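You operate a simulated robot arm through the tools that you are given. There is no shell and no other tool. Be economical: measure what you need, move in short steps, check, and stop when the job is done.

The job below is to be done with a simulated robot arm. You get a single attempt, and the scene is never put back.

TASK
Issue the reel that the grey slip names.
Fine: onto the green mat, its red tab to OUT, the dial to 1, its card to ORDER. The other reel, tab and card stay.

Only the result counts: the job must be done as asked and must still hold three seconds after the hand-in. Knocking over, shifting, dropping, spilling or breaking anything else fails it.

THE ROBOT
A 7-joint arm with a two-finger parallel gripper, fixed in place. Base frame: the origin is at the foot of the arm, x ahead of it, y to its left, z up; the work surface is at about z = 860. Lengths are in mm, angles in rad, forces in N, time in s.
With the tool pointing down near the work surface it reaches from about 240 to 680 mm from the base axis. Its first joint turns from -1.152 to 1.152 rad. Payload 2.4 kg.
The TCP is the grasp point between the finger pads, 30 mm short of the fingertips. In the tool frame z runs along the fingers and y along their closing line. The gripper opens to 94 mm. The fingers are 28 mm wide and 10 mm thick; the gripper's body (50 by 96 mm) begins 55 mm behind the TCP.
Orientation is that of the tool frame in the base frame, as a unit quaternion [w, x, y, z]. With the fingers straight down and closing along the base's y, the tool's x points along the base's -x, its y along +y and its z along -z.

THE INTERFACE
- The arm moves only by the tool send_rows. Its argument "plan" is a list of rows, each an object of numbers (a shift or turn left out is 0, a gripper value left out holds the last): "rx", "ry", "rz": the turn, a rotation vector about the tool's x, y, z in rad; "dx", "dy", "dz": the shift along the tool's x, y, z in mm; "grip": the finger opening in mm, from 0 to 94. In form: [{"rx": .., "ry": .., "rz": .., "dx": .., "dy": .., "dz": .., "grip": ..}, ...]. A call has 1 to 8 rows; each row shifts and turns the commanded pose from where the row before left it, along the tool's axes as they then stand. Each row takes 0.2 s and may step no farther than 50 mm and 0.15 rad from the row before; otherwise, or with a gripper value out of range, the whole call is refused. Where a pose cannot be reached the arm comes as near as it can. A force on the tool above 70 N (or 10 N above the force at the start of the call, whichever is more), or a blocked arm, ends the call early, and 0.2 s more pass. The fingers move at their own pace (about 153 mm/s each) and stop on an object; they squeeze with about 39 N. The grip force told is the motor's: it shows also when the fingers shut on nothing. Time passes only in rows, and 0.2 s behind the last, so rows that do not move let the fingers close. The reply holds the time, the measured pose of the TCP, the force on the tool along the base axes, the opening and the grip force, in the units named above and with some noise.
- Cameras (640 x 400 px; columns grow to the right, rows downward): "scene" is fixed at [38.7, 470.3, 1450.9]; the picture's right is [-0.78, -0.63, 0.00], its down [-0.32, 0.39, -0.86] and it looks along [0.54, -0.67, -0.51] (base axes); focal length 281 px, centre (320, 200). "wrist" rides on the gripper at [-37, 0, -58] in the tool frame; the picture's right is [0.00, -1.00, 0.00], its down [0.97, 0.00, -0.24] and it looks along [0.24, 0.00, 0.97] (tool axes); focal length 218 px, centre (320, 200). There is no depth. A picture from a camera that has moved, and an enlarged one, comes with that camera's place and axes in the base frame and with its lens.
- get_image(camera): a new picture of that camera. It takes no simulated time.
- close_up(camera, box): a new picture of the part [left, top, right, bottom] of that camera's present view, enlarged. It takes no simulated time.
- close_job(): hands the job in; it is judged then, once.

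Work in short steps. Places have to be worked out from the pictures, the camera data and where the tool is seen: move nearer, look again, correct. Check each grasp and each placing, and mend what went wrong. You have 120 turns and 68 pictures in all, those below and enlarged ones among them. Open the gripper and draw the arm clear of the work before you hand the job in, unless the task says otherwise; then end with one line.

The tools are called after "Call:" as a command line: name --argument value ..., lists and objects as JSON in quotes. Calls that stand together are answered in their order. send_rows: Moves the arm, as the interface text tells. Its arguments: {"type":"object","properties":{"plan":{"type":"array","items":{"type":"object","properties":{"rx":{"type":"number"},"ry":{"type":"number"},"rz":{"type":"number"},"dx":{"type":"number"},"dy":{"type":"number"},"dz":{"type":"number"},"grip":{"type":"number"}}}}},"required":["plan"]} The other tools are called the same way: get_image (camera) takes a picture; close_up (camera, box) takes an enlarged picture of a part of a camera's view; close_job () hands the job in.

At the start:

```text
clock: 0.0
ee_pos: [366.6, 18.6, 1215.8]
tcp_rot: [0.0, 0.001, 1.0, -0.001]
wrist_force: [-0.5, 0.4, -0.3]
opening: 94.0
gripper_force: 0.1
```

scene: 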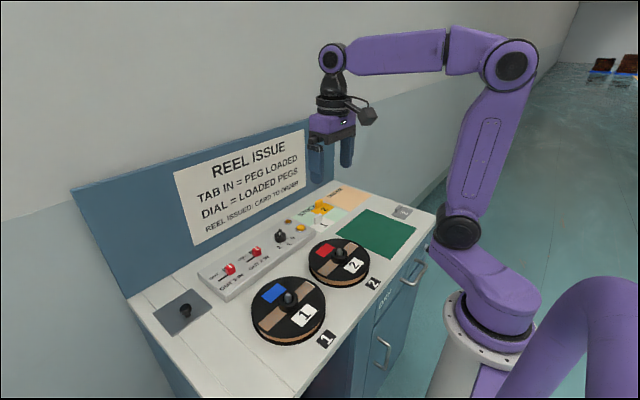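
wrist: 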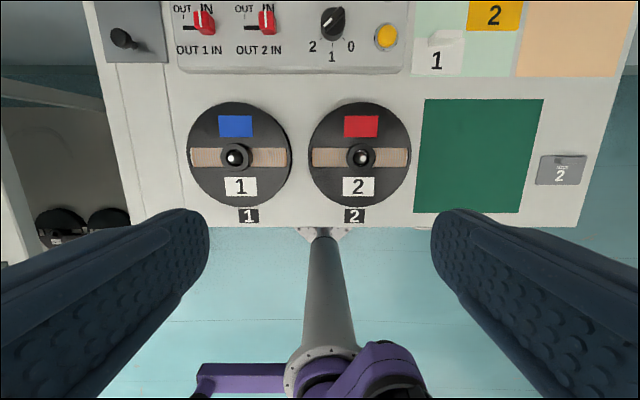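

I'll read the slip, panel and cards close up first.

Call:
close_up --camera "wrist" --box '[500, 120, 620, 200]'

Call:
close_up --camera "wrist" --box '[90, 0, 410, 90]'

Call:
close_up --camera "scene" --box '[180, 180, 420, 320]'

```text
5.00 times, centred on (560, 160) of wrist
camera zoom: at [405.4, 18.4, 1273.9], right [0.0, -1.0, 0.0], down [-0.97, 0.0, 0.24], along [-0.24, 0.0, -0.97], focal length 1091 px, centre (-880, 400)
```

zoom: 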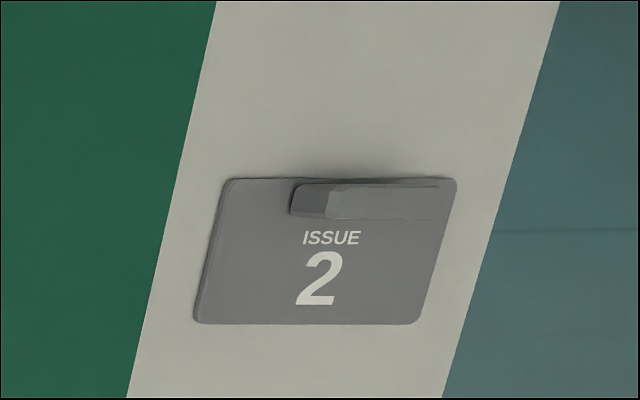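

```text
2.00 times, centred on (250, 45) of wrist
camera zoom: at [405.4, 18.4, 1273.9], right [0.0, -1.0, 0.0], down [-0.97, 0.0, 0.24], along [-0.24, 0.0, -0.97], focal length 436 px, centre (460, 510)
```

zoom: 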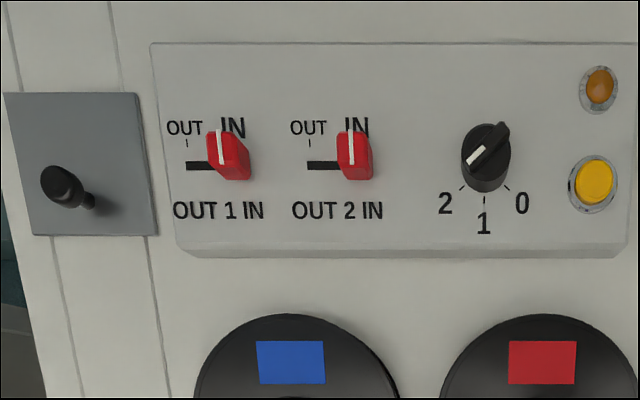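

```text
2.67 times, centred on (300, 250) of scene
camera zoom: at [38.7, 470.3, 1450.9], right [-0.78, -0.63, 0.0], down [-0.32, 0.39, -0.86], along [0.54, -0.67, -0.51], focal length 749 px, centre (373, 67)
```

zoom: 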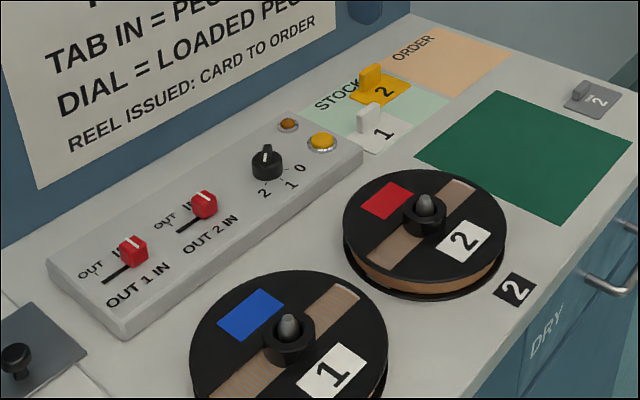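

The slip says 2. Reel 2's hub is at about (385,-51) and the mat centre at about (382,-270). I'll move down over reel 2 to measure it.

Call:
send_rows --plan '[{"dx": -4, "dy": -14, "dz": 40}, {"dx": -4, "dy": -14, "dz": 40}, {"dx": -4, "dy": -14, "dz": 40}, {"dx": -4, "dy": -14, "dz": 40}, {"dx": -2, "dy": -14, "dz": 25}, {}]'

Call:
get_image --camera "wrist"

Call:
get_image --camera "scene"

```text
clock: 1.4
ee_pos: [384.9, -52.2, 1030.9]
tcp_rot: [0.0, -0.001, 1.0, 0.0]
wrist_force: [-0.1, -0.6, -0.6]
opening: 94.2
gripper_force: 0.2
```

```text
62 pictures are left
camera wrist: at [423.9, -52.4, 1088.0], right [0.0, -1.0, 0.0], down [-0.97, 0.0, 0.24], along [-0.24, 0.0, -0.97], focal length 218 px, centre (320, 200)
```

wrist: 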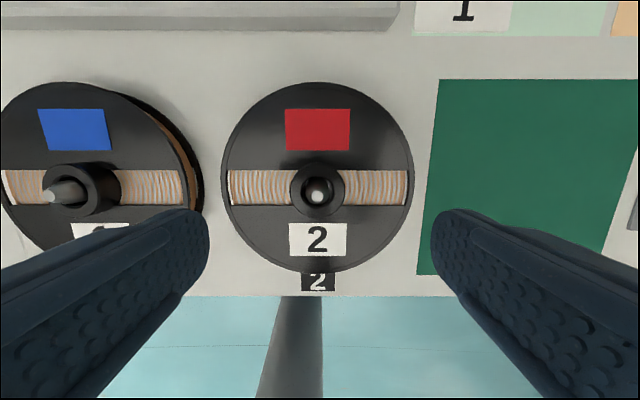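

```text
61 pictures are left
```

scene: 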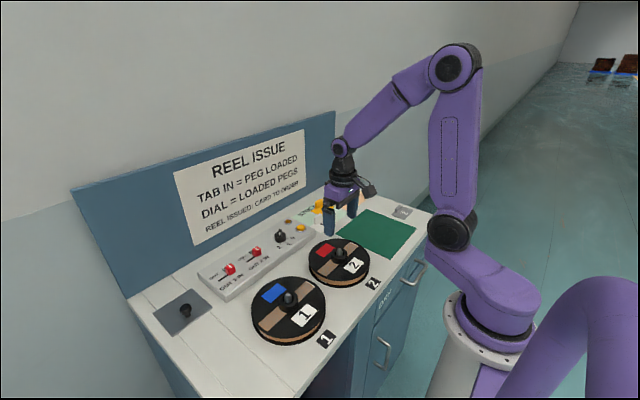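

Reel 2's centre is about (387,-50), its flange top near z 888 and its hub top near 903. I'll go down partway and check the heights from the side.

Call:
send_rows --plan '[{"dx": -2, "dy": 2.4, "dz": 30}, {"dz": 30}, {"dz": 30}, {}]'

Call:
close_up --camera "scene" --box '[280, 190, 400, 290]'

Call:
get_image --camera "wrist"

```text
clock: 2.4
ee_pos: [388.0, -47.1, 940.2]
tcp_rot: [0.0, -0.001, 1.0, 0.0]
wrist_force: [-0.2, 0.1, 0.5]
opening: 94.0
gripper_force: 0.0
```

```text
4.00 times, centred on (340, 240) of scene
camera zoom: at [38.7, 470.3, 1450.9], right [-0.78, -0.63, 0.0], down [-0.32, 0.39, -0.86], along [0.54, -0.67, -0.51], focal length 1123 px, centre (240, 40)
```

zoom: 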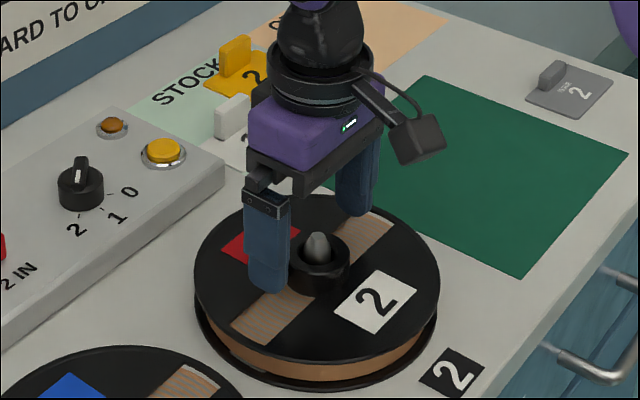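

```text
59 pictures are left
camera wrist: at [426.2, -48.3, 997.4], right [0.0, -1.0, 0.0], down [-0.97, 0.0, 0.24], along [-0.24, 0.0, -0.97], focal length 218 px, centre (320, 200)
```

wrist: 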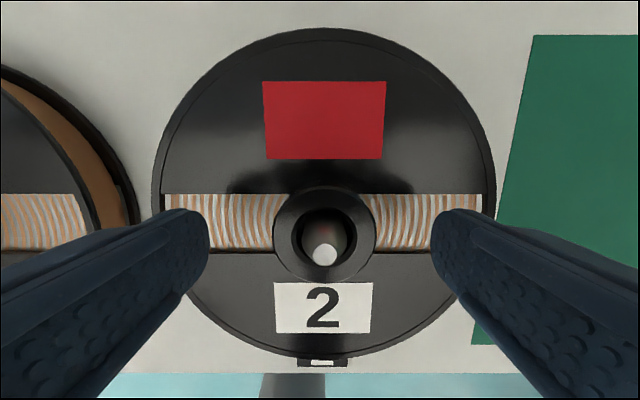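

Hub centre is about (386.5,-50). I'll correct and go down another 18 mm, to just above the flange.

Call:
send_rows --plan '[{"dx": 1.3, "dy": -2.6, "dz": 9}, {"dz": 7}, {}]'

Call:
close_up --camera "scene" --box '[300, 220, 380, 270]'

Call:
get_image --camera "wrist"

```text
clock: 3.2
ee_pos: [387.7, -51.0, 924.3]
tcp_rot: [-0.001, 0.0, 1.0, 0.0]
wrist_force: [0.6, 0.0, 0.4]
opening: 94.1
gripper_force: 0.0
```

```text
8.00 times, centred on (340, 245) of scene
camera zoom: at [38.7, 470.3, 1450.9], right [-0.78, -0.63, 0.0], down [-0.32, 0.39, -0.86], along [0.54, -0.67, -0.51], focal length 2246 px, centre (160, -160)
```

zoom: 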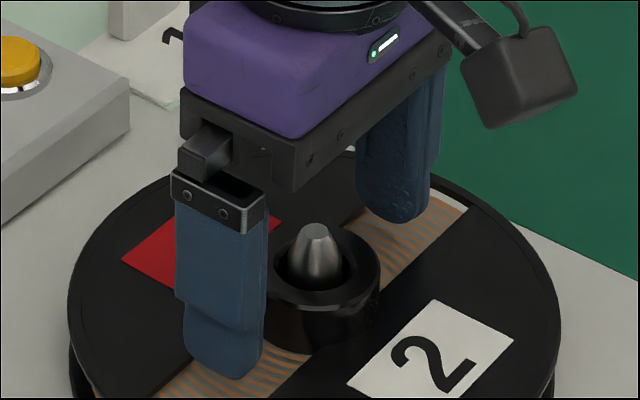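

```text
57 pictures are left
camera wrist: at [424.8, -50.8, 982.2], right [0.0, -1.0, 0.0], down [-0.97, 0.0, 0.24], along [-0.24, 0.0, -0.97], focal length 218 px, centre (320, 200)
```

wrist: 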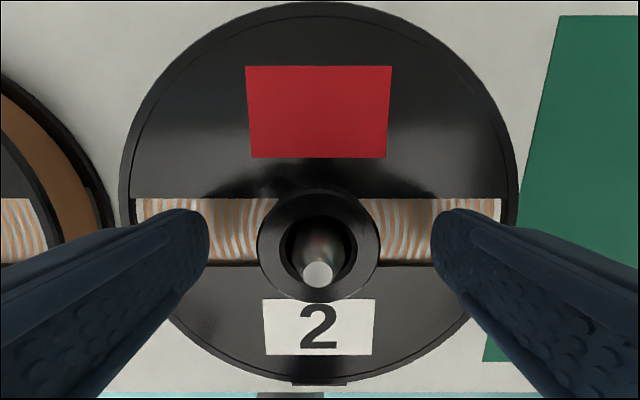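

Hub top is about 905 and flange about 888, with the fingertips at 894. I'll go down 3 mm more and close.

Call:
send_rows --plan '[{"dx": 1, "dz": 3}, {"grip": 0}, {"grip": 0}, {"grip": 0}]'

```text
clock: 4.2
ee_pos: [386.4, -51.2, 921.5]
tcp_rot: [0.0, -0.001, 1.0, 0.0]
wrist_force: [-1.4, 2.7, 2.0]
opening: 46.9
gripper_force: 39.3
```

The hub is gripped at 46.9 mm. Next is a slow straight lift.

Call:
send_rows --plan '[{"dz": -5}, {"dz": -10}, {"dz": -15}, {}]'

Call:
close_up --camera "scene" --box '[260, 180, 420, 290]'

```text
clock: 5.2
ee_pos: [385.6, -52.5, 952.8]
tcp_rot: [0.001, -0.001, 1.0, -0.001]
wrist_force: [-0.2, 0.4, -4.4]
opening: 47.0
gripper_force: 39.1
```

```text
3.64 times, centred on (340, 235) of scene
camera zoom: at [38.7, 470.3, 1450.9], right [-0.78, -0.63, 0.0], down [-0.32, 0.39, -0.86], along [0.54, -0.67, -0.51], focal length 1021 px, centre (247, 73)
```

zoom: 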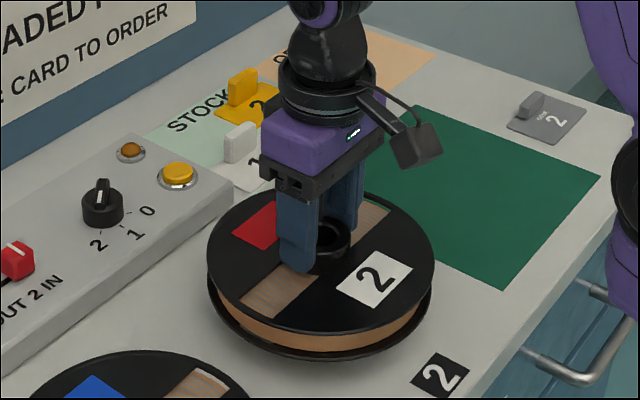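

It lifted free. I'll raise it clear of the peg, then carry it to above the mat centre at about (381,-270.5).

Call:
send_rows --plan '[{"dz": -30}, {"dz": -30}, {"dy": -30}, {"dx": 2, "dy": -40}, {"dx": 2, "dy": -40}, {"dy": -40}, {"dy": -40}, {"dy": -28}]'

Call:
get_image --camera "scene"

```text
clock: 7.0
ee_pos: [381.2, -271.0, 1011.1]
tcp_rot: [0.0, -0.002, 1.0, 0.0]
wrist_force: [0.3, -0.5, -5.6]
opening: 47.5
gripper_force: 38.7
```

```text
55 pictures are left
```

scene: 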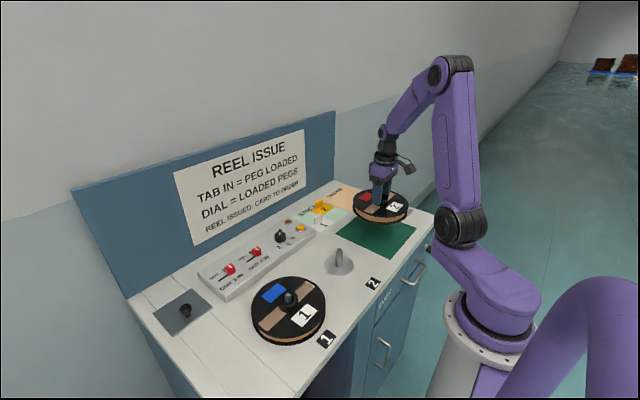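

The reel is over the mat. I'll lower it to just above the surface and check.

Call:
send_rows --plan '[{"dz": 30}, {"dz": 30}, {"dz": 20}, {}]'

Call:
close_up --camera "scene" --box '[310, 170, 450, 270]'

Call:
get_image --camera "wrist"

```text
clock: 8.0
ee_pos: [381.4, -270.3, 932.2]
tcp_rot: [0.0, -0.001, 1.0, 0.0]
wrist_force: [-0.3, -0.7, -4.7]
opening: 47.0
gripper_force: 39.4
```

```text
4.00 times, centred on (380, 220) of scene
camera zoom: at [38.7, 470.3, 1450.9], right [-0.78, -0.63, 0.0], down [-0.32, 0.39, -0.86], along [0.54, -0.67, -0.51], focal length 1123 px, centre (80, 120)
```

zoom: 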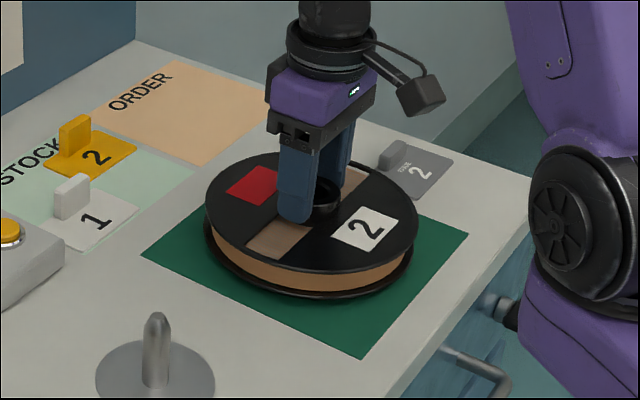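

```text
53 pictures are left
camera wrist: at [419.5, -270.4, 989.5], right [0.0, -1.0, 0.0], down [-0.97, 0.0, 0.24], along [-0.24, 0.0, -0.97], focal length 218 px, centre (320, 200)
```

wrist: 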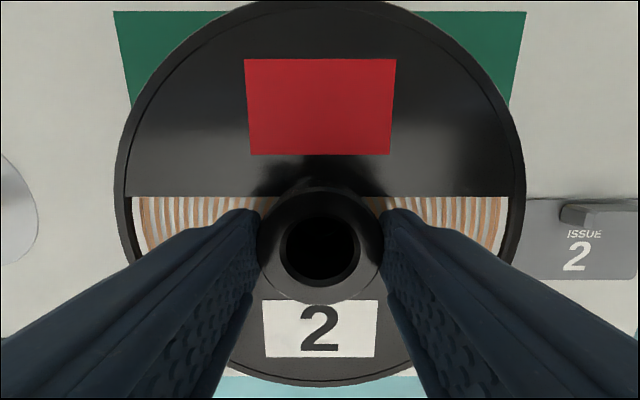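

It is centred over the mat, so I'll lower it in small steps until it touches.

Call:
send_rows --plan '[{"dz": 5}, {"dz": 3}, {"dz": 2}, {}]'

```text
clock: 9.0
ee_pos: [381.5, -269.9, 922.1]
tcp_rot: [0.0, 0.0, 1.0, 0.0]
wrist_force: [-0.5, 1.0, -5.4]
opening: 47.3
gripper_force: 38.9
```

Call:
send_rows --plan '[{"dz": 1.5}, {"dz": 1}, {}]'

```text
clock: 9.8
ee_pos: [382.5, -270.0, 920.8]
tcp_rot: [0.003, 0.0, 1.0, -0.001]
wrist_force: [-5.7, -0.8, 35.6]
opening: 47.3
gripper_force: 39.3
```

It is touching at about z 921. I'll ease off and release, opening evenly, then look.

Call:
send_rows --plan '[{"dz": -1}, {"grip": 60}, {"grip": 80}, {"dz": -20}, {"dz": -40}, {"dz": -40}, {}]'

Call:
get_image --camera "wrist"

```text
clock: 11.4
ee_pos: [380.1, -269.9, 1022.5]
tcp_rot: [0.0, 0.0, 1.0, 0.0]
wrist_force: [0.2, -0.7, -0.6]
opening: 80.0
gripper_force: 0.1
```

```text
52 pictures are left
camera wrist: at [419.0, -269.9, 1079.7], right [0.0, -1.0, 0.0], down [-0.97, 0.0, 0.24], along [-0.24, 0.0, -0.97], focal length 218 px, centre (320, 200)
```

wrist: 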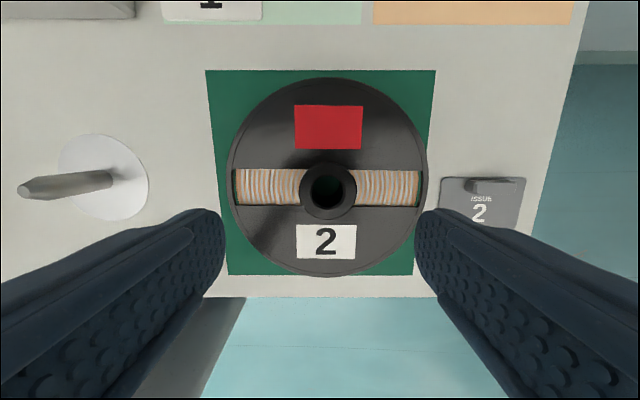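

The reel sits on the mat with its full footprint inside. Next I'll move over the card area to look at it.

Call:
send_rows --plan '[{"dx": -20, "dy": -6, "dz": -30}, {"dx": -30, "dy": -6, "dz": -30}, {"dx": -30, "dy": -6, "dz": -20}, {"dx": -30, "dy": -6}, {"dx": -30, "dy": -6}, {}]'

Call:
get_image --camera "wrist"

Call:
close_up --camera "scene" --box '[280, 170, 440, 270]'

```text
clock: 12.8
ee_pos: [522.7, -299.8, 1101.8]
tcp_rot: [0.0, 0.0, 1.0, 0.0]
wrist_force: [0.0, -0.2, -0.4]
opening: 80.0
gripper_force: 0.1
```

```text
51 pictures are left
camera wrist: at [560.5, -299.9, 1159.5], right [0.0, -1.0, 0.0], down [-0.97, 0.0, 0.24], along [-0.24, 0.0, -0.97], focal length 218 px, centre (320, 200)
```

wrist: 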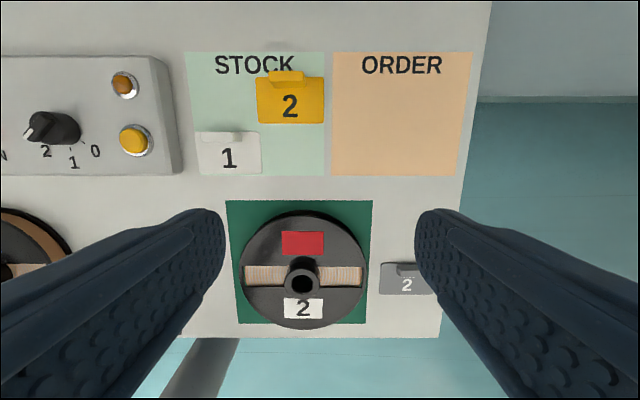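

```text
4.00 times, centred on (360, 220) of scene
camera zoom: at [38.7, 470.3, 1450.9], right [-0.78, -0.63, 0.0], down [-0.32, 0.39, -0.86], along [0.54, -0.67, -0.51], focal length 1123 px, centre (160, 120)
```

zoom: 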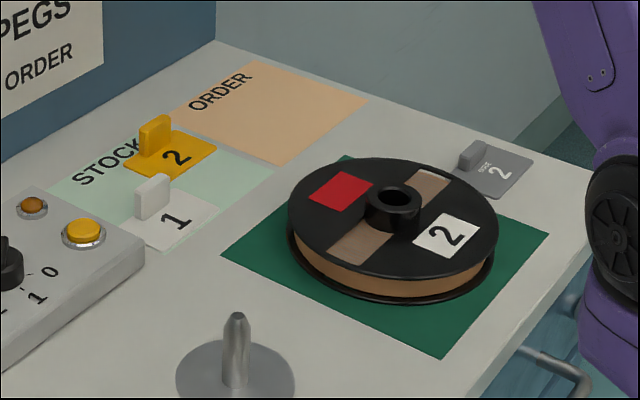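

I'll zoom in on card 2's handle for its size and exact place.

Call:
close_up --camera "wrist" --box '[180, 40, 340, 140]'

Call:
close_up --camera "scene" --box '[300, 190, 364, 230]'

```text
4.00 times, centred on (260, 90) of wrist
camera zoom: at [560.5, -299.9, 1159.5], right [0.0, -1.0, 0.0], down [-0.97, 0.0, 0.24], along [-0.24, 0.0, -0.97], focal length 873 px, centre (560, 640)
```

zoom: 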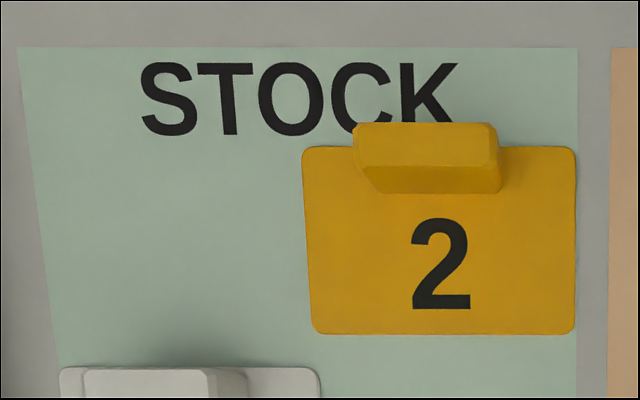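

```text
10.00 times, centred on (332, 210) of scene
camera zoom: at [38.7, 470.3, 1450.9], right [-0.78, -0.63, 0.0], down [-0.32, 0.39, -0.86], along [0.54, -0.67, -0.51], focal length 2807 px, centre (200, 100)
```

zoom: 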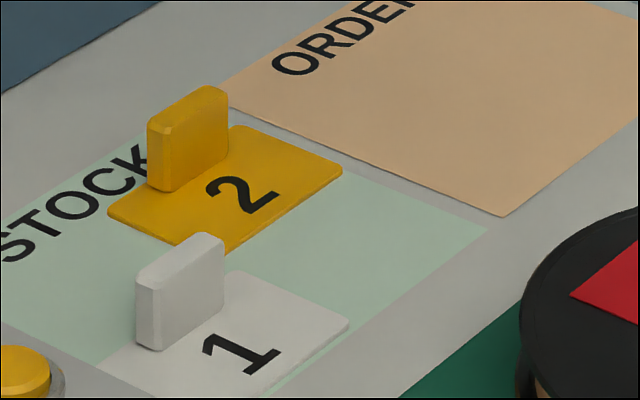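

Card 2's handle is about x 630–641, y -243 to -281, with its top near z 889. I'll approach above (628,-262), gripping along y.

Call:
send_rows --plan '[{"dx": -20, "dy": 8, "dz": 35}, {"dx": -20, "dy": 8, "dz": 35}, {"dx": -20, "dy": 8, "dz": 35}, {"dx": -20, "dy": 7, "dz": 25}, {"dx": -25, "dy": 6.5}, {}]'

Call:
get_image --camera "wrist"

```text
clock: 14.2
ee_pos: [626.5, -262.3, 970.5]
tcp_rot: [0.0, 0.0, 1.0, 0.0]
wrist_force: [-0.5, -0.1, 0.5]
opening: 80.3
gripper_force: 0.2
```

```text
47 pictures are left
camera wrist: at [663.8, -261.8, 1027.8], right [0.0, -1.0, 0.0], down [-0.97, 0.0, 0.24], along [-0.24, 0.0, -0.97], focal length 218 px, centre (320, 200)
```

wrist: 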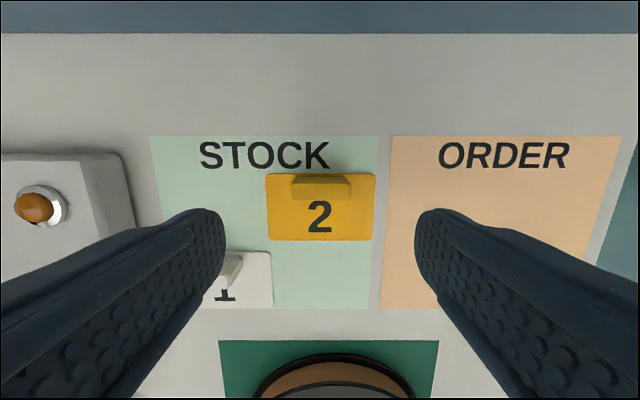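

Aligned in y. I'll go down to z 900 with the TCP at x≈631.

Call:
send_rows --plan '[{"dx": -4.5, "dz": 30}, {"dz": 25}, {"dz": 14}, {}]'

Call:
get_image --camera "wrist"

Call:
close_up --camera "scene" --box '[290, 180, 370, 230]'

```text
clock: 15.2
ee_pos: [631.9, -261.1, 902.0]
tcp_rot: [0.0, 0.0, 1.0, 0.0]
wrist_force: [0.9, 0.1, -0.1]
opening: 80.0
gripper_force: 0.0
```

```text
46 pictures are left
camera wrist: at [670.6, -261.5, 959.2], right [0.0, -1.0, 0.0], down [-0.97, 0.0, 0.24], along [-0.24, 0.0, -0.97], focal length 218 px, centre (320, 200)
```

wrist: 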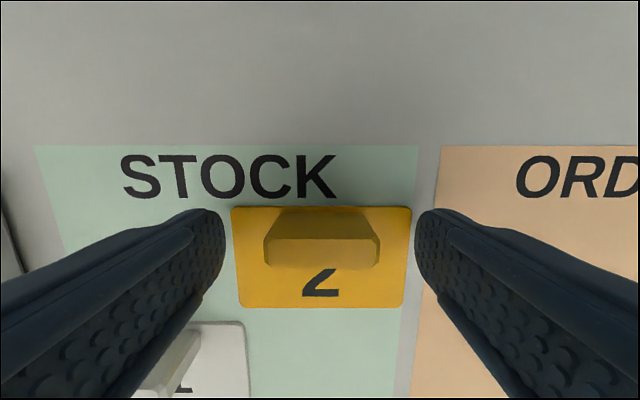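

```text
8.00 times, centred on (330, 205) of scene
camera zoom: at [38.7, 470.3, 1450.9], right [-0.78, -0.63, 0.0], down [-0.32, 0.39, -0.86], along [0.54, -0.67, -0.51], focal length 2246 px, centre (240, 160)
```

zoom: 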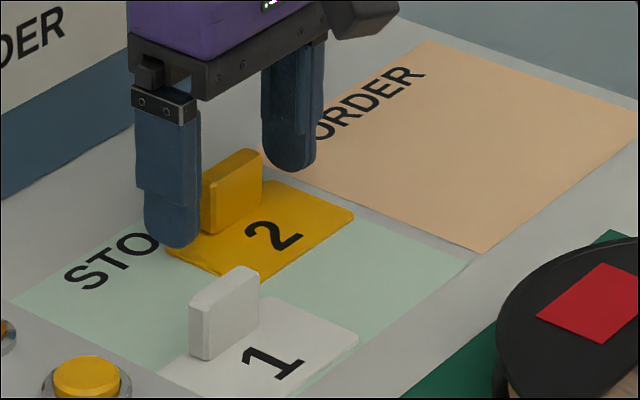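

The handle lies between the pads. I'll go down 3 mm and close.

Call:
send_rows --plan '[{"dz": 3, "dy": -0.8}, {"grip": 0}, {"grip": 0}, {"grip": 0}]'

```text
clock: 16.2
ee_pos: [632.8, -262.3, 899.4]
tcp_rot: [0.0, 0.0, 1.0, 0.0]
wrist_force: [-0.1, 0.3, 0.0]
opening: 38.5
gripper_force: 39.2
```

Gripped at 38.5 mm, matching the handle. I'll lift and move toward ORDER: TCP to about (577,-368).

Call:
send_rows --plan '[{"dz": -15}, {"dz": -25}, {"dx": 14, "dy": -20}, {"dx": 14, "dy": -25}, {"dx": 14, "dy": -30}, {"dx": 12, "dy": -31}, {}]'

Call:
get_image --camera "wrist"

Call:
close_up --camera "scene" --box '[290, 160, 450, 260]'

```text
clock: 17.8
ee_pos: [575.3, -368.3, 939.7]
tcp_rot: [0.0, -0.001, 1.0, 0.0]
wrist_force: [0.7, 0.2, -0.1]
opening: 38.4
gripper_force: 39.1
```

```text
44 pictures are left
camera wrist: at [613.7, -368.9, 997.2], right [0.0, -1.0, 0.0], down [-0.97, 0.0, 0.24], along [-0.24, 0.0, -0.97], focal length 218 px, centre (320, 200)
```

wrist: 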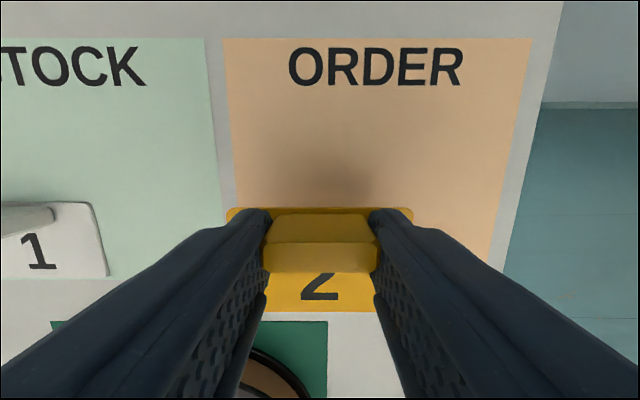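

```text
4.00 times, centred on (370, 210) of scene
camera zoom: at [38.7, 470.3, 1450.9], right [-0.78, -0.63, 0.0], down [-0.32, 0.39, -0.86], along [0.54, -0.67, -0.51], focal length 1123 px, centre (120, 160)
```

zoom: 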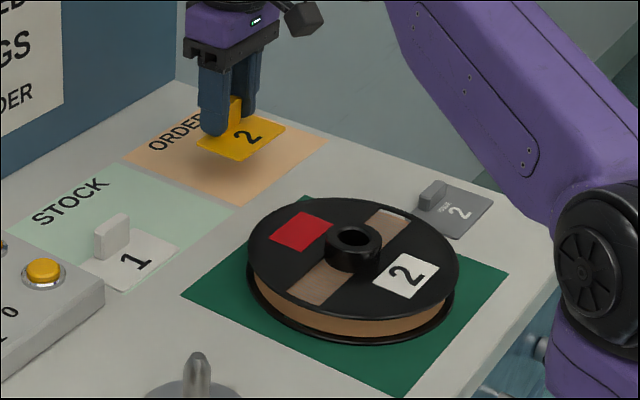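

The card is over ORDER with about 10 mm margin inside the near edges. I'll nudge it slightly further in and lower it.

Call:
send_rows --plan '[{"dx": -5, "dy": -2, "dz": 15}, {"dz": 15}, {"dz": 7}, {"dz": 2}, {}]'

Call:
get_image --camera "wrist"

```text
clock: 19.0
ee_pos: [581.7, -370.9, 900.5]
tcp_rot: [0.0, -0.001, 1.0, 0.0]
wrist_force: [-0.6, 0.5, 0.3]
opening: 38.5
gripper_force: 38.7
```

```text
42 pictures are left
camera wrist: at [619.7, -371.4, 957.3], right [0.0, -1.0, 0.0], down [-0.97, 0.0, 0.24], along [-0.24, 0.0, -0.97], focal length 218 px, centre (320, 200)
```

wrist: 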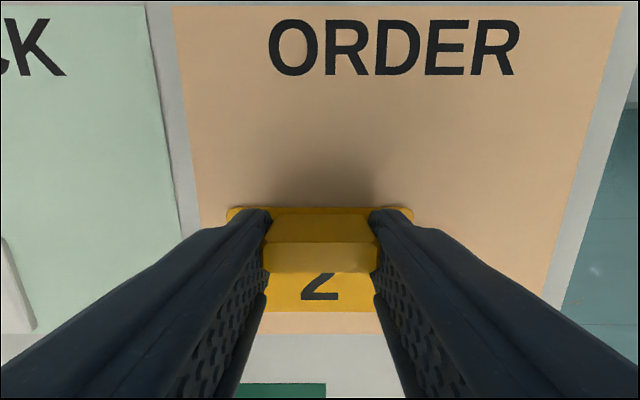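

The whole card lies inside ORDER. I'll lower the last millimetre, release and rise.

Call:
send_rows --plan '[{"dz": 1}, {}, {"grip": 50}, {"grip": 70}, {"dz": -20}, {"dz": -40}, {"dz": -40}, {}]'

Call:
get_image --camera "wrist"

```text
clock: 20.8
ee_pos: [582.8, -371.2, 998.8]
tcp_rot: [0.001, 0.0, 1.0, 0.0]
wrist_force: [0.3, 1.0, 0.2]
opening: 70.0
gripper_force: 0.0
```

```text
41 pictures are left
camera wrist: at [620.0, -371.5, 1055.9], right [0.0, -1.0, 0.0], down [-0.97, 0.0, 0.24], along [-0.24, 0.0, -0.97], focal length 218 px, centre (320, 200)
```

wrist: 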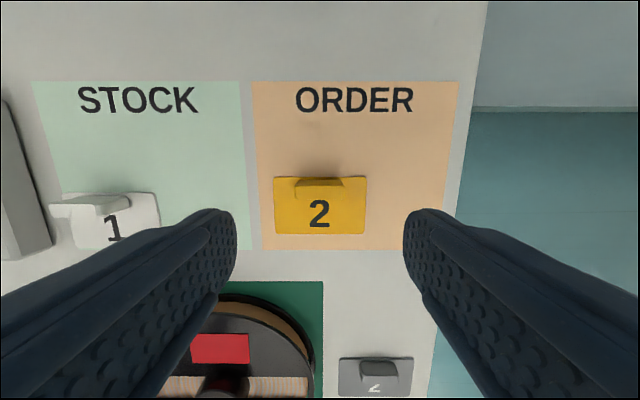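

The card is done. Next I'll swing over to the control panel at height.

Call:
send_rows --plan '[{"dx": 5, "dz": -40}, {"dx": 5, "dy": 46, "dz": -10}, {"dx": 5, "dy": 48, "dz": -10}, {"dx": 5, "dy": 48, "dz": -10}, {"dx": 5, "dy": 48, "dz": -10}, {"dx": 5, "dy": 48}, {"dx": 5, "dy": 48}, {"dx": 5, "dy": 48}]'

Call:
send_rows --plan '[{"dy": 45}, {"dy": 40}, {}]'

Call:
get_image --camera "wrist"

Call:
close_up --camera "scene" --box '[190, 200, 350, 300]'

```text
clock: 22.6
ee_pos: [537.0, -31.6, 1078.6]
tcp_rot: [0.0, 0.0, 1.0, 0.0]
wrist_force: [0.2, -0.7, -0.1]
opening: 70.1
gripper_force: 0.0
out of reach, approached as far as the arm can: row 1
```

```text
clock: 23.4
ee_pos: [536.2, 53.8, 1078.4]
tcp_rot: [0.0, 0.0, 1.0, 0.0]
wrist_force: [0.3, 0.4, -0.5]
opening: 69.8
gripper_force: 0.1
```

```text
40 pictures are left
camera wrist: at [573.7, 53.2, 1135.8], right [0.0, -1.0, 0.0], down [-0.97, 0.0, 0.24], along [-0.24, 0.0, -0.97], focal length 218 px, centre (320, 200)
```

wrist: 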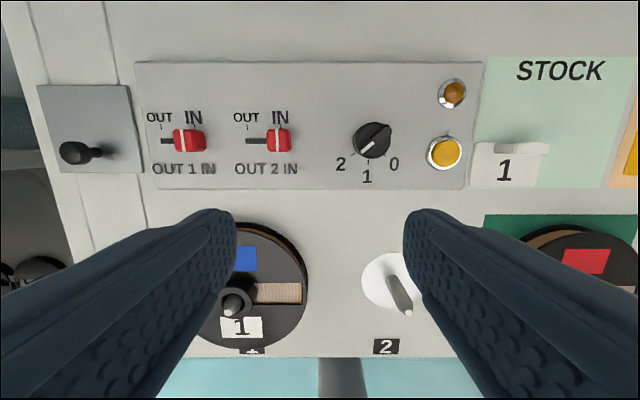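

```text
4.00 times, centred on (270, 250) of scene
camera zoom: at [38.6, 470.3, 1450.9], right [-0.78, -0.63, 0.0], down [-0.32, 0.39, -0.86], along [0.54, -0.67, -0.51], focal length 1123 px, centre (520, 0)
```

zoom: 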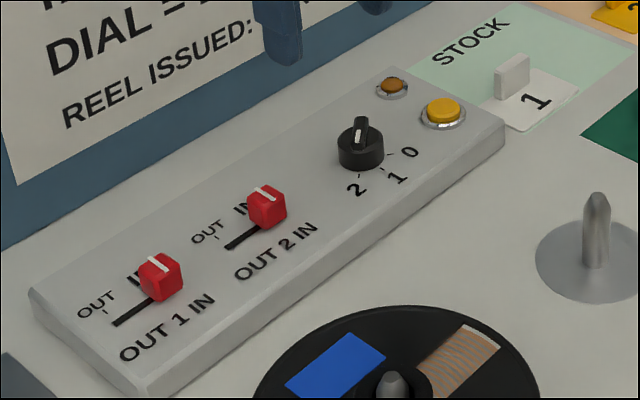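

I'll zoom on the tab and dial for their positions and scale.

Call:
close_up --camera "wrist" --box '[220, 90, 300, 190]'

Call:
close_up --camera "wrist" --box '[320, 110, 416, 190]'

Call:
close_up --camera "scene" --box '[235, 220, 299, 270]'

```text
4.00 times, centred on (260, 140) of wrist
camera zoom: at [573.7, 53.2, 1135.8], right [0.0, -1.0, 0.0], down [-0.97, 0.0, 0.24], along [-0.24, 0.0, -0.97], focal length 873 px, centre (560, 440)
```

zoom: 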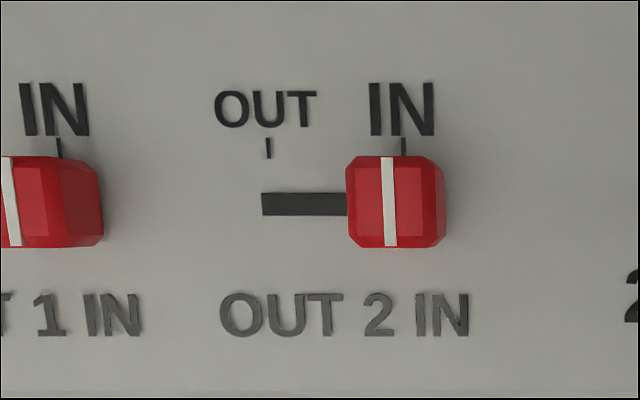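

```text
5.00 times, centred on (368, 150) of wrist
camera zoom: at [573.7, 53.2, 1135.8], right [0.0, -1.0, 0.0], down [-0.97, 0.0, 0.24], along [-0.24, 0.0, -0.97], focal length 1091 px, centre (80, 450)
```

zoom: 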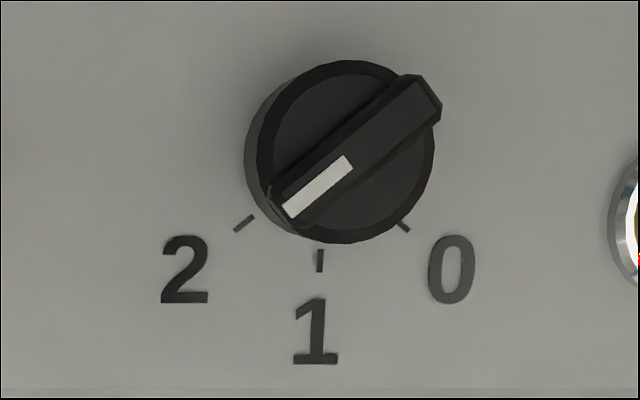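

```text
8.00 times, centred on (267, 245) of scene
camera zoom: at [38.6, 470.3, 1450.9], right [-0.78, -0.63, 0.0], down [-0.32, 0.39, -0.86], along [0.54, -0.67, -0.51], focal length 2246 px, centre (744, -160)
```

zoom: 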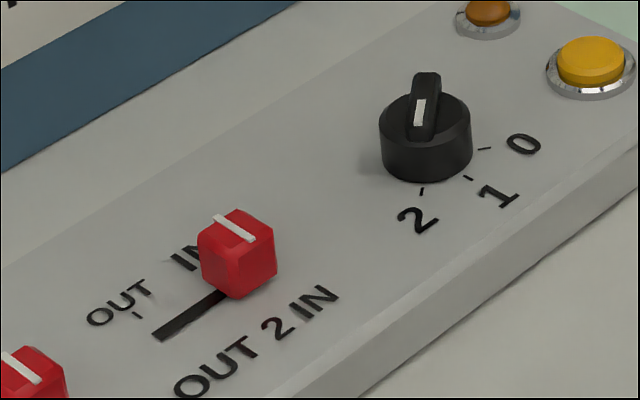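

Tab 2 is about (579,95.5), panel top near z 889, and OUT is about 36 mm toward +y. I'll go above the tab with moderately open fingers.

Call:
send_rows --plan '[{"dx": -14, "dy": 14, "dz": 35, "grip": 50}, {"dx": -14, "dy": 14, "dz": 35}, {"dx": -14, "dy": 14, "dz": 35}, {"dz": 13}, {}]'

Call:
get_image --camera "wrist"

Call:
close_up --camera "scene" --box '[215, 205, 311, 265]'

```text
clock: 24.6
ee_pos: [580.0, 93.4, 959.3]
tcp_rot: [0.001, 0.0, 1.0, 0.0]
wrist_force: [0.3, 0.4, 0.3]
opening: 49.9
gripper_force: 0.1
```

```text
35 pictures are left
camera wrist: at [617.7, 93.1, 1016.8], right [0.0, -1.0, 0.0], down [-0.97, 0.0, 0.24], along [-0.24, 0.0, -0.97], focal length 218 px, centre (320, 200)
```

wrist: 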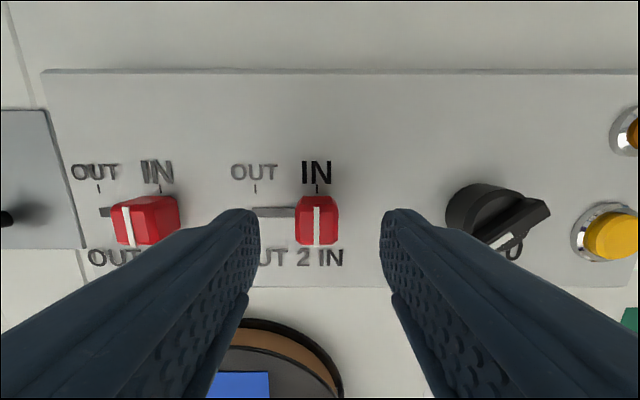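

```text
6.67 times, centred on (263, 235) of scene
camera zoom: at [38.7, 470.3, 1450.9], right [-0.78, -0.63, 0.0], down [-0.32, 0.39, -0.86], along [0.54, -0.67, -0.51], focal length 1872 px, centre (700, -33)
```

zoom: 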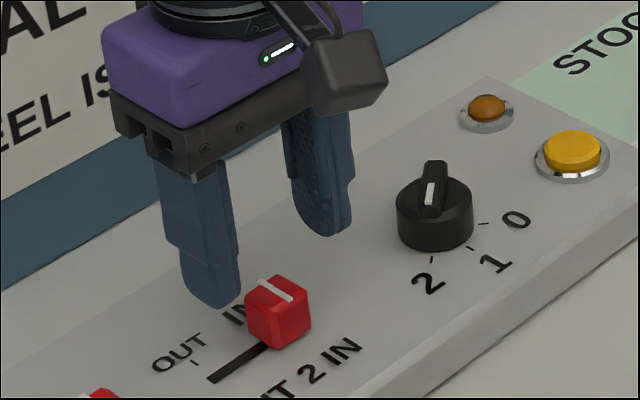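

Well aligned. I'll lower to z≈924, offset +1.3 in y, and check.

Call:
send_rows --plan '[{"dx": 1, "dy": 1.4, "dz": 20}, {"dz": 14}, {}]'

Call:
close_up --camera "scene" --box '[215, 205, 311, 265]'

```text
clock: 25.4
ee_pos: [579.0, 94.4, 926.7]
tcp_rot: [-0.001, -0.001, 1.0, 0.0]
wrist_force: [0.0, -0.2, 0.2]
opening: 50.1
gripper_force: 0.0
```

```text
6.67 times, centred on (263, 235) of scene
camera zoom: at [38.7, 470.3, 1450.9], right [-0.78, -0.63, 0.0], down [-0.32, 0.39, -0.86], along [0.54, -0.67, -0.51], focal length 1872 px, centre (700, -33)
```

zoom: 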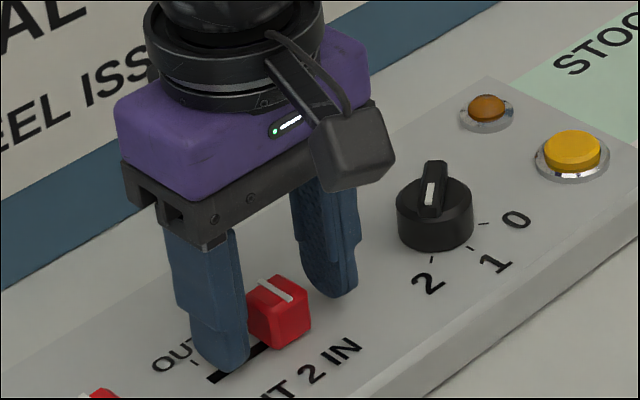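

The fingers straddle the tab just above the panel, so I'll close on it.

Call:
send_rows --plan '[{"dz": 1.5}, {"grip": 0}, {"grip": 0}, {"grip": 0}]'

```text
clock: 26.4
ee_pos: [578.1, 96.4, 923.2]
tcp_rot: [0.001, -0.001, 1.0, 0.0]
wrist_force: [-0.2, 1.0, -0.4]
opening: 21.2
gripper_force: 45.0
```

Gripped at 21 mm. I'll slide it toward OUT in small steps.

Call:
send_rows --plan '[{"dy": 5}, {"dy": 6}, {"dy": 6}, {"dy": 6}, {"dy": 6}, {"dy": 5}, {}]'

Call:
close_up --camera "scene" --box '[215, 205, 311, 265]'

```text
clock: 28.0
ee_pos: [579.3, 127.7, 923.8]
tcp_rot: [0.0, -0.001, 1.0, 0.0]
wrist_force: [8.6, -1.4, -10.3]
opening: 21.3
gripper_force: 45.3
```

```text
6.67 times, centred on (263, 235) of scene
camera zoom: at [39.1, 470.4, 1450.8], right [-0.78, -0.63, 0.0], down [-0.32, 0.39, -0.86], along [0.54, -0.67, -0.51], focal length 1872 px, centre (700, -33)
```

zoom: 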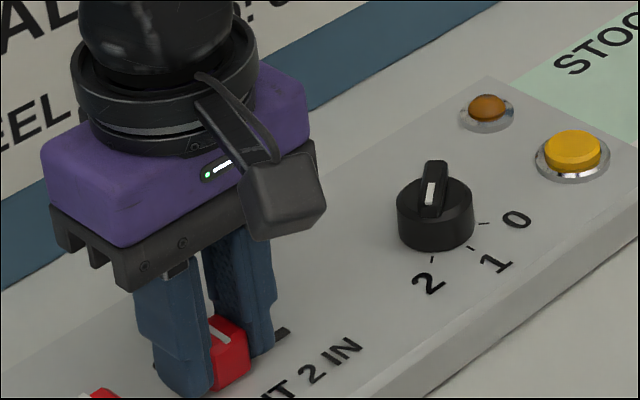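

The tab is moving and is near OUT. I'll push on to the stop.

Call:
send_rows --plan '[{"dy": 2}, {"dy": 2}, {"dy": 2}, {}]'

Call:
get_image --camera "wrist"

```text
clock: 29.0
ee_pos: [578.5, 131.2, 924.0]
tcp_rot: [0.0, 0.001, 1.0, -0.001]
wrist_force: [5.6, -15.7, -3.4]
opening: 21.2
gripper_force: 45.2
```

```text
31 pictures are left
camera wrist: at [616.2, 131.5, 981.9], right [0.0, -1.0, 0.0], down [-0.97, 0.0, 0.24], along [-0.24, 0.0, -0.97], focal length 218 px, centre (320, 200)
```

wrist: 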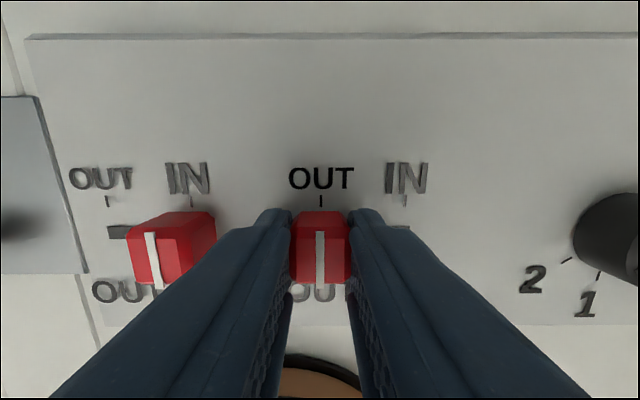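

The tab is aligned with OUT and against its stop. I'll relax the lateral load, open a little and rise.

Call:
send_rows --plan '[{"dy": -2}, {"grip": 38}, {"grip": 38}, {"dz": -20}, {"dz": -30}, {"dz": -30}, {}]'

Call:
get_image --camera "wrist"

```text
clock: 30.6
ee_pos: [579.5, 131.1, 1004.7]
tcp_rot: [0.0, 0.0, 1.0, 0.0]
wrist_force: [0.3, -0.7, -0.1]
opening: 37.9
gripper_force: 0.1
```

```text
30 pictures are left
camera wrist: at [617.2, 130.9, 1062.2], right [0.0, -1.0, 0.0], down [-0.97, 0.0, 0.24], along [-0.24, 0.0, -0.97], focal length 218 px, centre (320, 200)
```

wrist: 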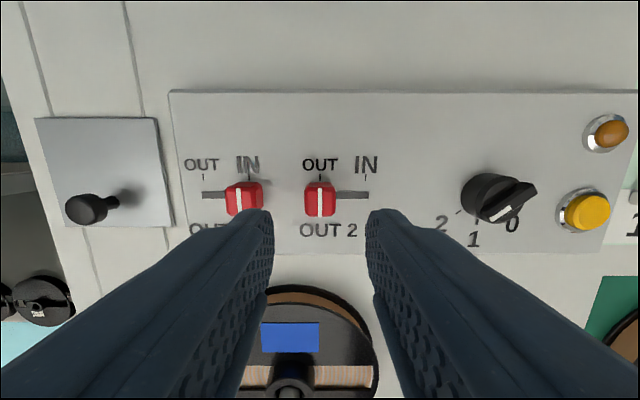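

The tab is at OUT. I estimate the dial's centre at (580,-0.5) and the pointer needs about 49° of turn. I'll move over it, then align the fingers across the ridge.

Call:
send_rows --plan '[{"dy": -33, "grip": 60}, {"dy": -33}, {"dy": -33}, {"dx": -0.5, "dy": -32.6}, {}]'

Call:
get_image --camera "wrist"

```text
clock: 31.8
ee_pos: [578.3, 0.3, 1004.6]
tcp_rot: [0.001, -0.001, 1.0, 0.0]
wrist_force: [0.3, -0.4, 0.5]
opening: 59.9
gripper_force: 0.1
```

```text
29 pictures are left
camera wrist: at [616.2, 0.5, 1062.5], right [0.0, -1.0, 0.0], down [-0.97, 0.0, 0.24], along [-0.24, 0.0, -0.97], focal length 218 px, centre (320, 200)
```

wrist: 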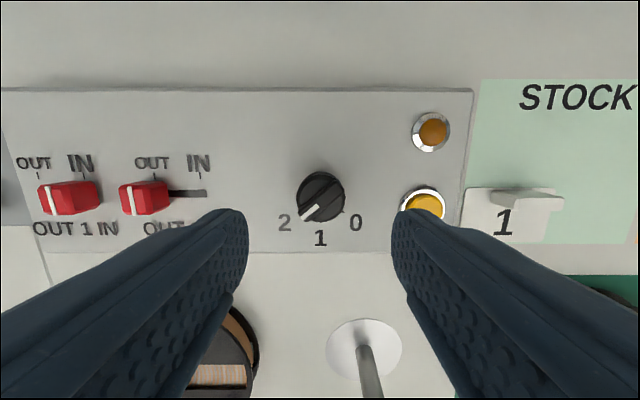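

Call:
close_up --camera "wrist" --box '[272, 160, 368, 250]'

```text
4.44 times, centred on (320, 205) of wrist
camera zoom: at [616.2, 0.5, 1062.5], right [0.0, -1.0, 0.0], down [-0.97, 0.0, 0.24], along [-0.24, 0.0, -0.97], focal length 970 px, centre (320, 178)
```

zoom: 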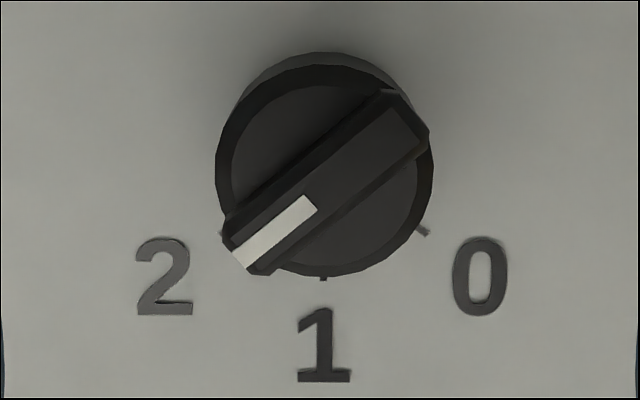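

Dial centre is about (579.4,-0.2), disc about 35 mm across, ridge about 50° off. I'll turn the tool 0.873 rad.

Call:
send_rows --plan '[{"dx": -1, "dy": -0.5, "rz": 0.1455}, {"rz": 0.1455}, {"rz": 0.1455}, {"rz": 0.1455}, {"rz": 0.1455}, {"rz": 0.1455}, {"dz": 40}, {}]'

Call:
get_image --camera "wrist"

```text
clock: 33.6
ee_pos: [581.3, 1.4, 963.0]
tcp_rot: [0.0, 0.423, 0.906, 0.001]
wrist_force: [0.3, -0.5, -0.2]
opening: 59.8
gripper_force: 0.0
```

```text
27 pictures are left
camera wrist: at [605.2, -27.2, 1020.9], right [-0.77, -0.64, 0.0], down [-0.62, 0.74, 0.24], along [-0.15, 0.18, -0.97], focal length 218 px, centre (320, 200)
```

wrist: 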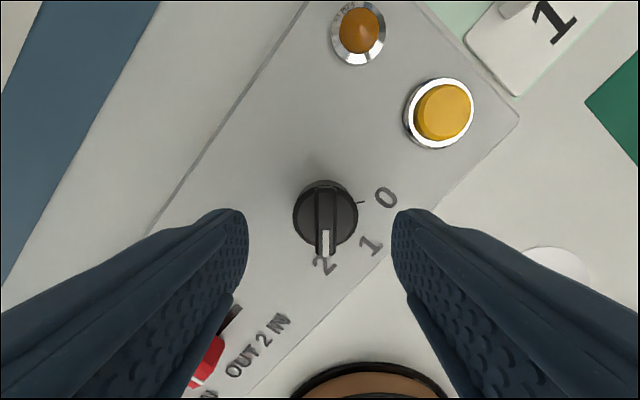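

The ridge is aligned with the tool, and I need about 2.8 mm of shift along the closing line. I'll correct and lower.

Call:
send_rows --plan '[{"dy": -2.6, "dz": 15}, {"dz": 15}, {"dz": 6}, {}]'

Call:
get_image --camera "wrist"

Call:
close_up --camera "scene" --box '[240, 200, 336, 260]'

```text
clock: 34.6
ee_pos: [578.5, -1.3, 928.5]
tcp_rot: [0.0, 0.423, 0.906, 0.0]
wrist_force: [-0.8, 0.2, -0.6]
opening: 59.9
gripper_force: 0.1
```

```text
26 pictures are left
camera wrist: at [603.3, -30.2, 986.1], right [-0.77, -0.64, 0.0], down [-0.62, 0.74, 0.24], along [-0.15, 0.18, -0.97], focal length 218 px, centre (320, 200)
```

wrist: 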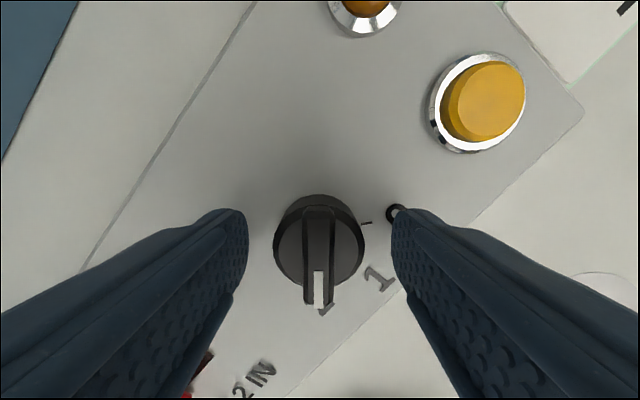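

```text
6.67 times, centred on (288, 230) of scene
camera zoom: at [38.7, 470.3, 1450.9], right [-0.78, -0.63, 0.0], down [-0.32, 0.39, -0.86], along [0.54, -0.67, -0.51], focal length 1872 px, centre (533, 0)
```

zoom: 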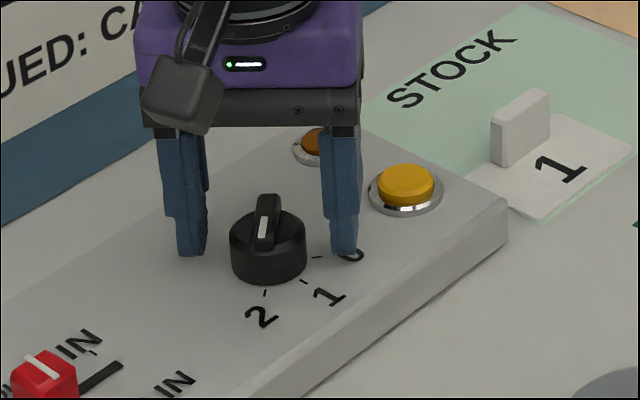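

Centred on the dial. I'll lower 2 mm and grip the disc.

Call:
send_rows --plan '[{"dz": 2}, {"grip": 0}, {"grip": 0}, {"grip": 0}]'

```text
clock: 35.6
ee_pos: [578.0, -0.8, 926.7]
tcp_rot: [0.002, 0.422, 0.906, 0.001]
wrist_force: [8.1, 3.7, -2.9]
opening: 35.7
gripper_force: 44.7
```

Gripped on the disc at 35.7 mm. I'll turn the tool back by 0.873 rad, in the direction 2→1.

Call:
send_rows --plan '[{"rz": -0.125}, {"rz": -0.125}, {"rz": -0.125}, {"rz": -0.125}, {"rz": -0.125}, {"rz": -0.125}, {"rz": -0.123}, {}]'

Call:
get_image --camera "wrist"

```text
clock: 37.4
ee_pos: [578.4, 0.0, 926.7]
tcp_rot: [0.002, -0.002, 1.0, 0.001]
wrist_force: [6.5, 13.5, 22.7]
opening: 35.6
gripper_force: 45.6
```

```text
24 pictures are left
camera wrist: at [616.5, 0.0, 984.5], right [0.0, -1.0, 0.0], down [-0.97, 0.0, 0.24], along [-0.24, 0.0, -0.97], focal length 218 px, centre (320, 200)
```

wrist: 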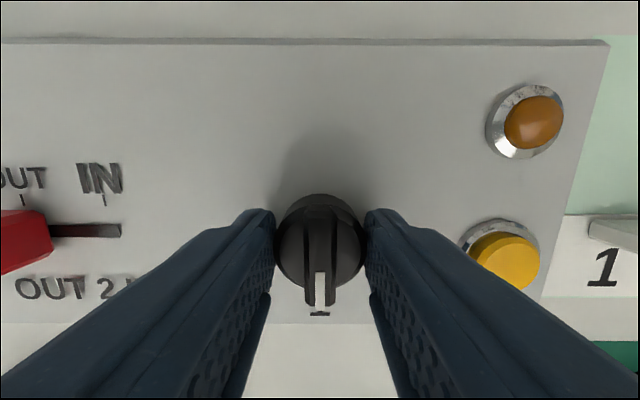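

The dial points to 1. I'll release, rise and inspect.

Call:
send_rows --plan '[{"grip": 56}, {"grip": 56}, {"dz": -20}, {"dz": -40}, {"dz": -40}, {}]'

Call:
close_up --camera "wrist" --box '[240, 140, 400, 250]'

Call:
get_image --camera "wrist"

```text
clock: 38.8
ee_pos: [577.5, 0.2, 1027.7]
tcp_rot: [0.0, -0.001, 1.0, 0.0]
wrist_force: [1.1, -0.3, 0.1]
opening: 56.1
gripper_force: 0.0
```

```text
3.64 times, centred on (320, 195) of wrist
camera zoom: at [614.7, -0.6, 1085.1], right [0.0, -1.0, 0.0], down [-0.97, 0.0, 0.24], along [-0.24, 0.0, -0.97], focal length 794 px, centre (320, 218)
```

zoom: 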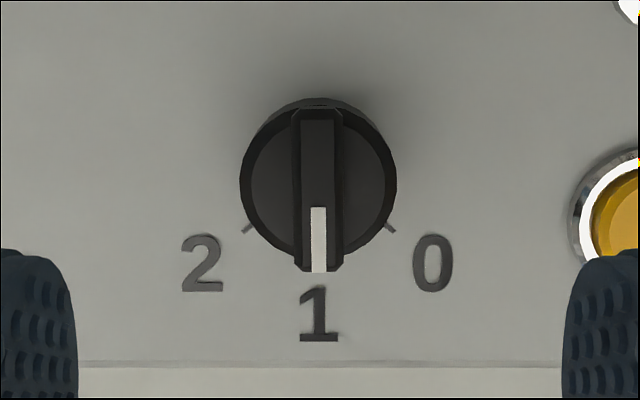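

```text
22 pictures are left
camera wrist: at [614.7, -0.6, 1085.1], right [0.0, -1.0, 0.0], down [-0.97, 0.0, 0.24], along [-0.24, 0.0, -0.97], focal length 218 px, centre (320, 200)
```

wrist: 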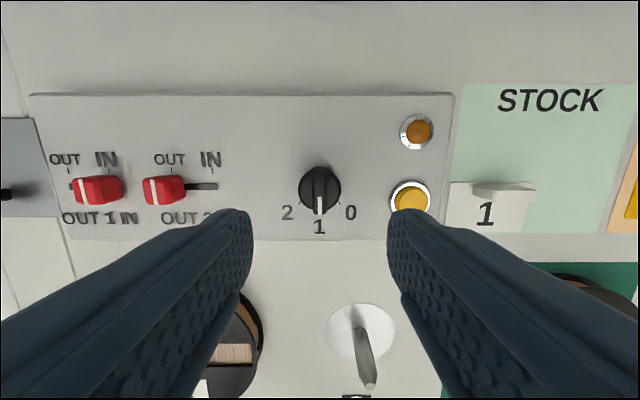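

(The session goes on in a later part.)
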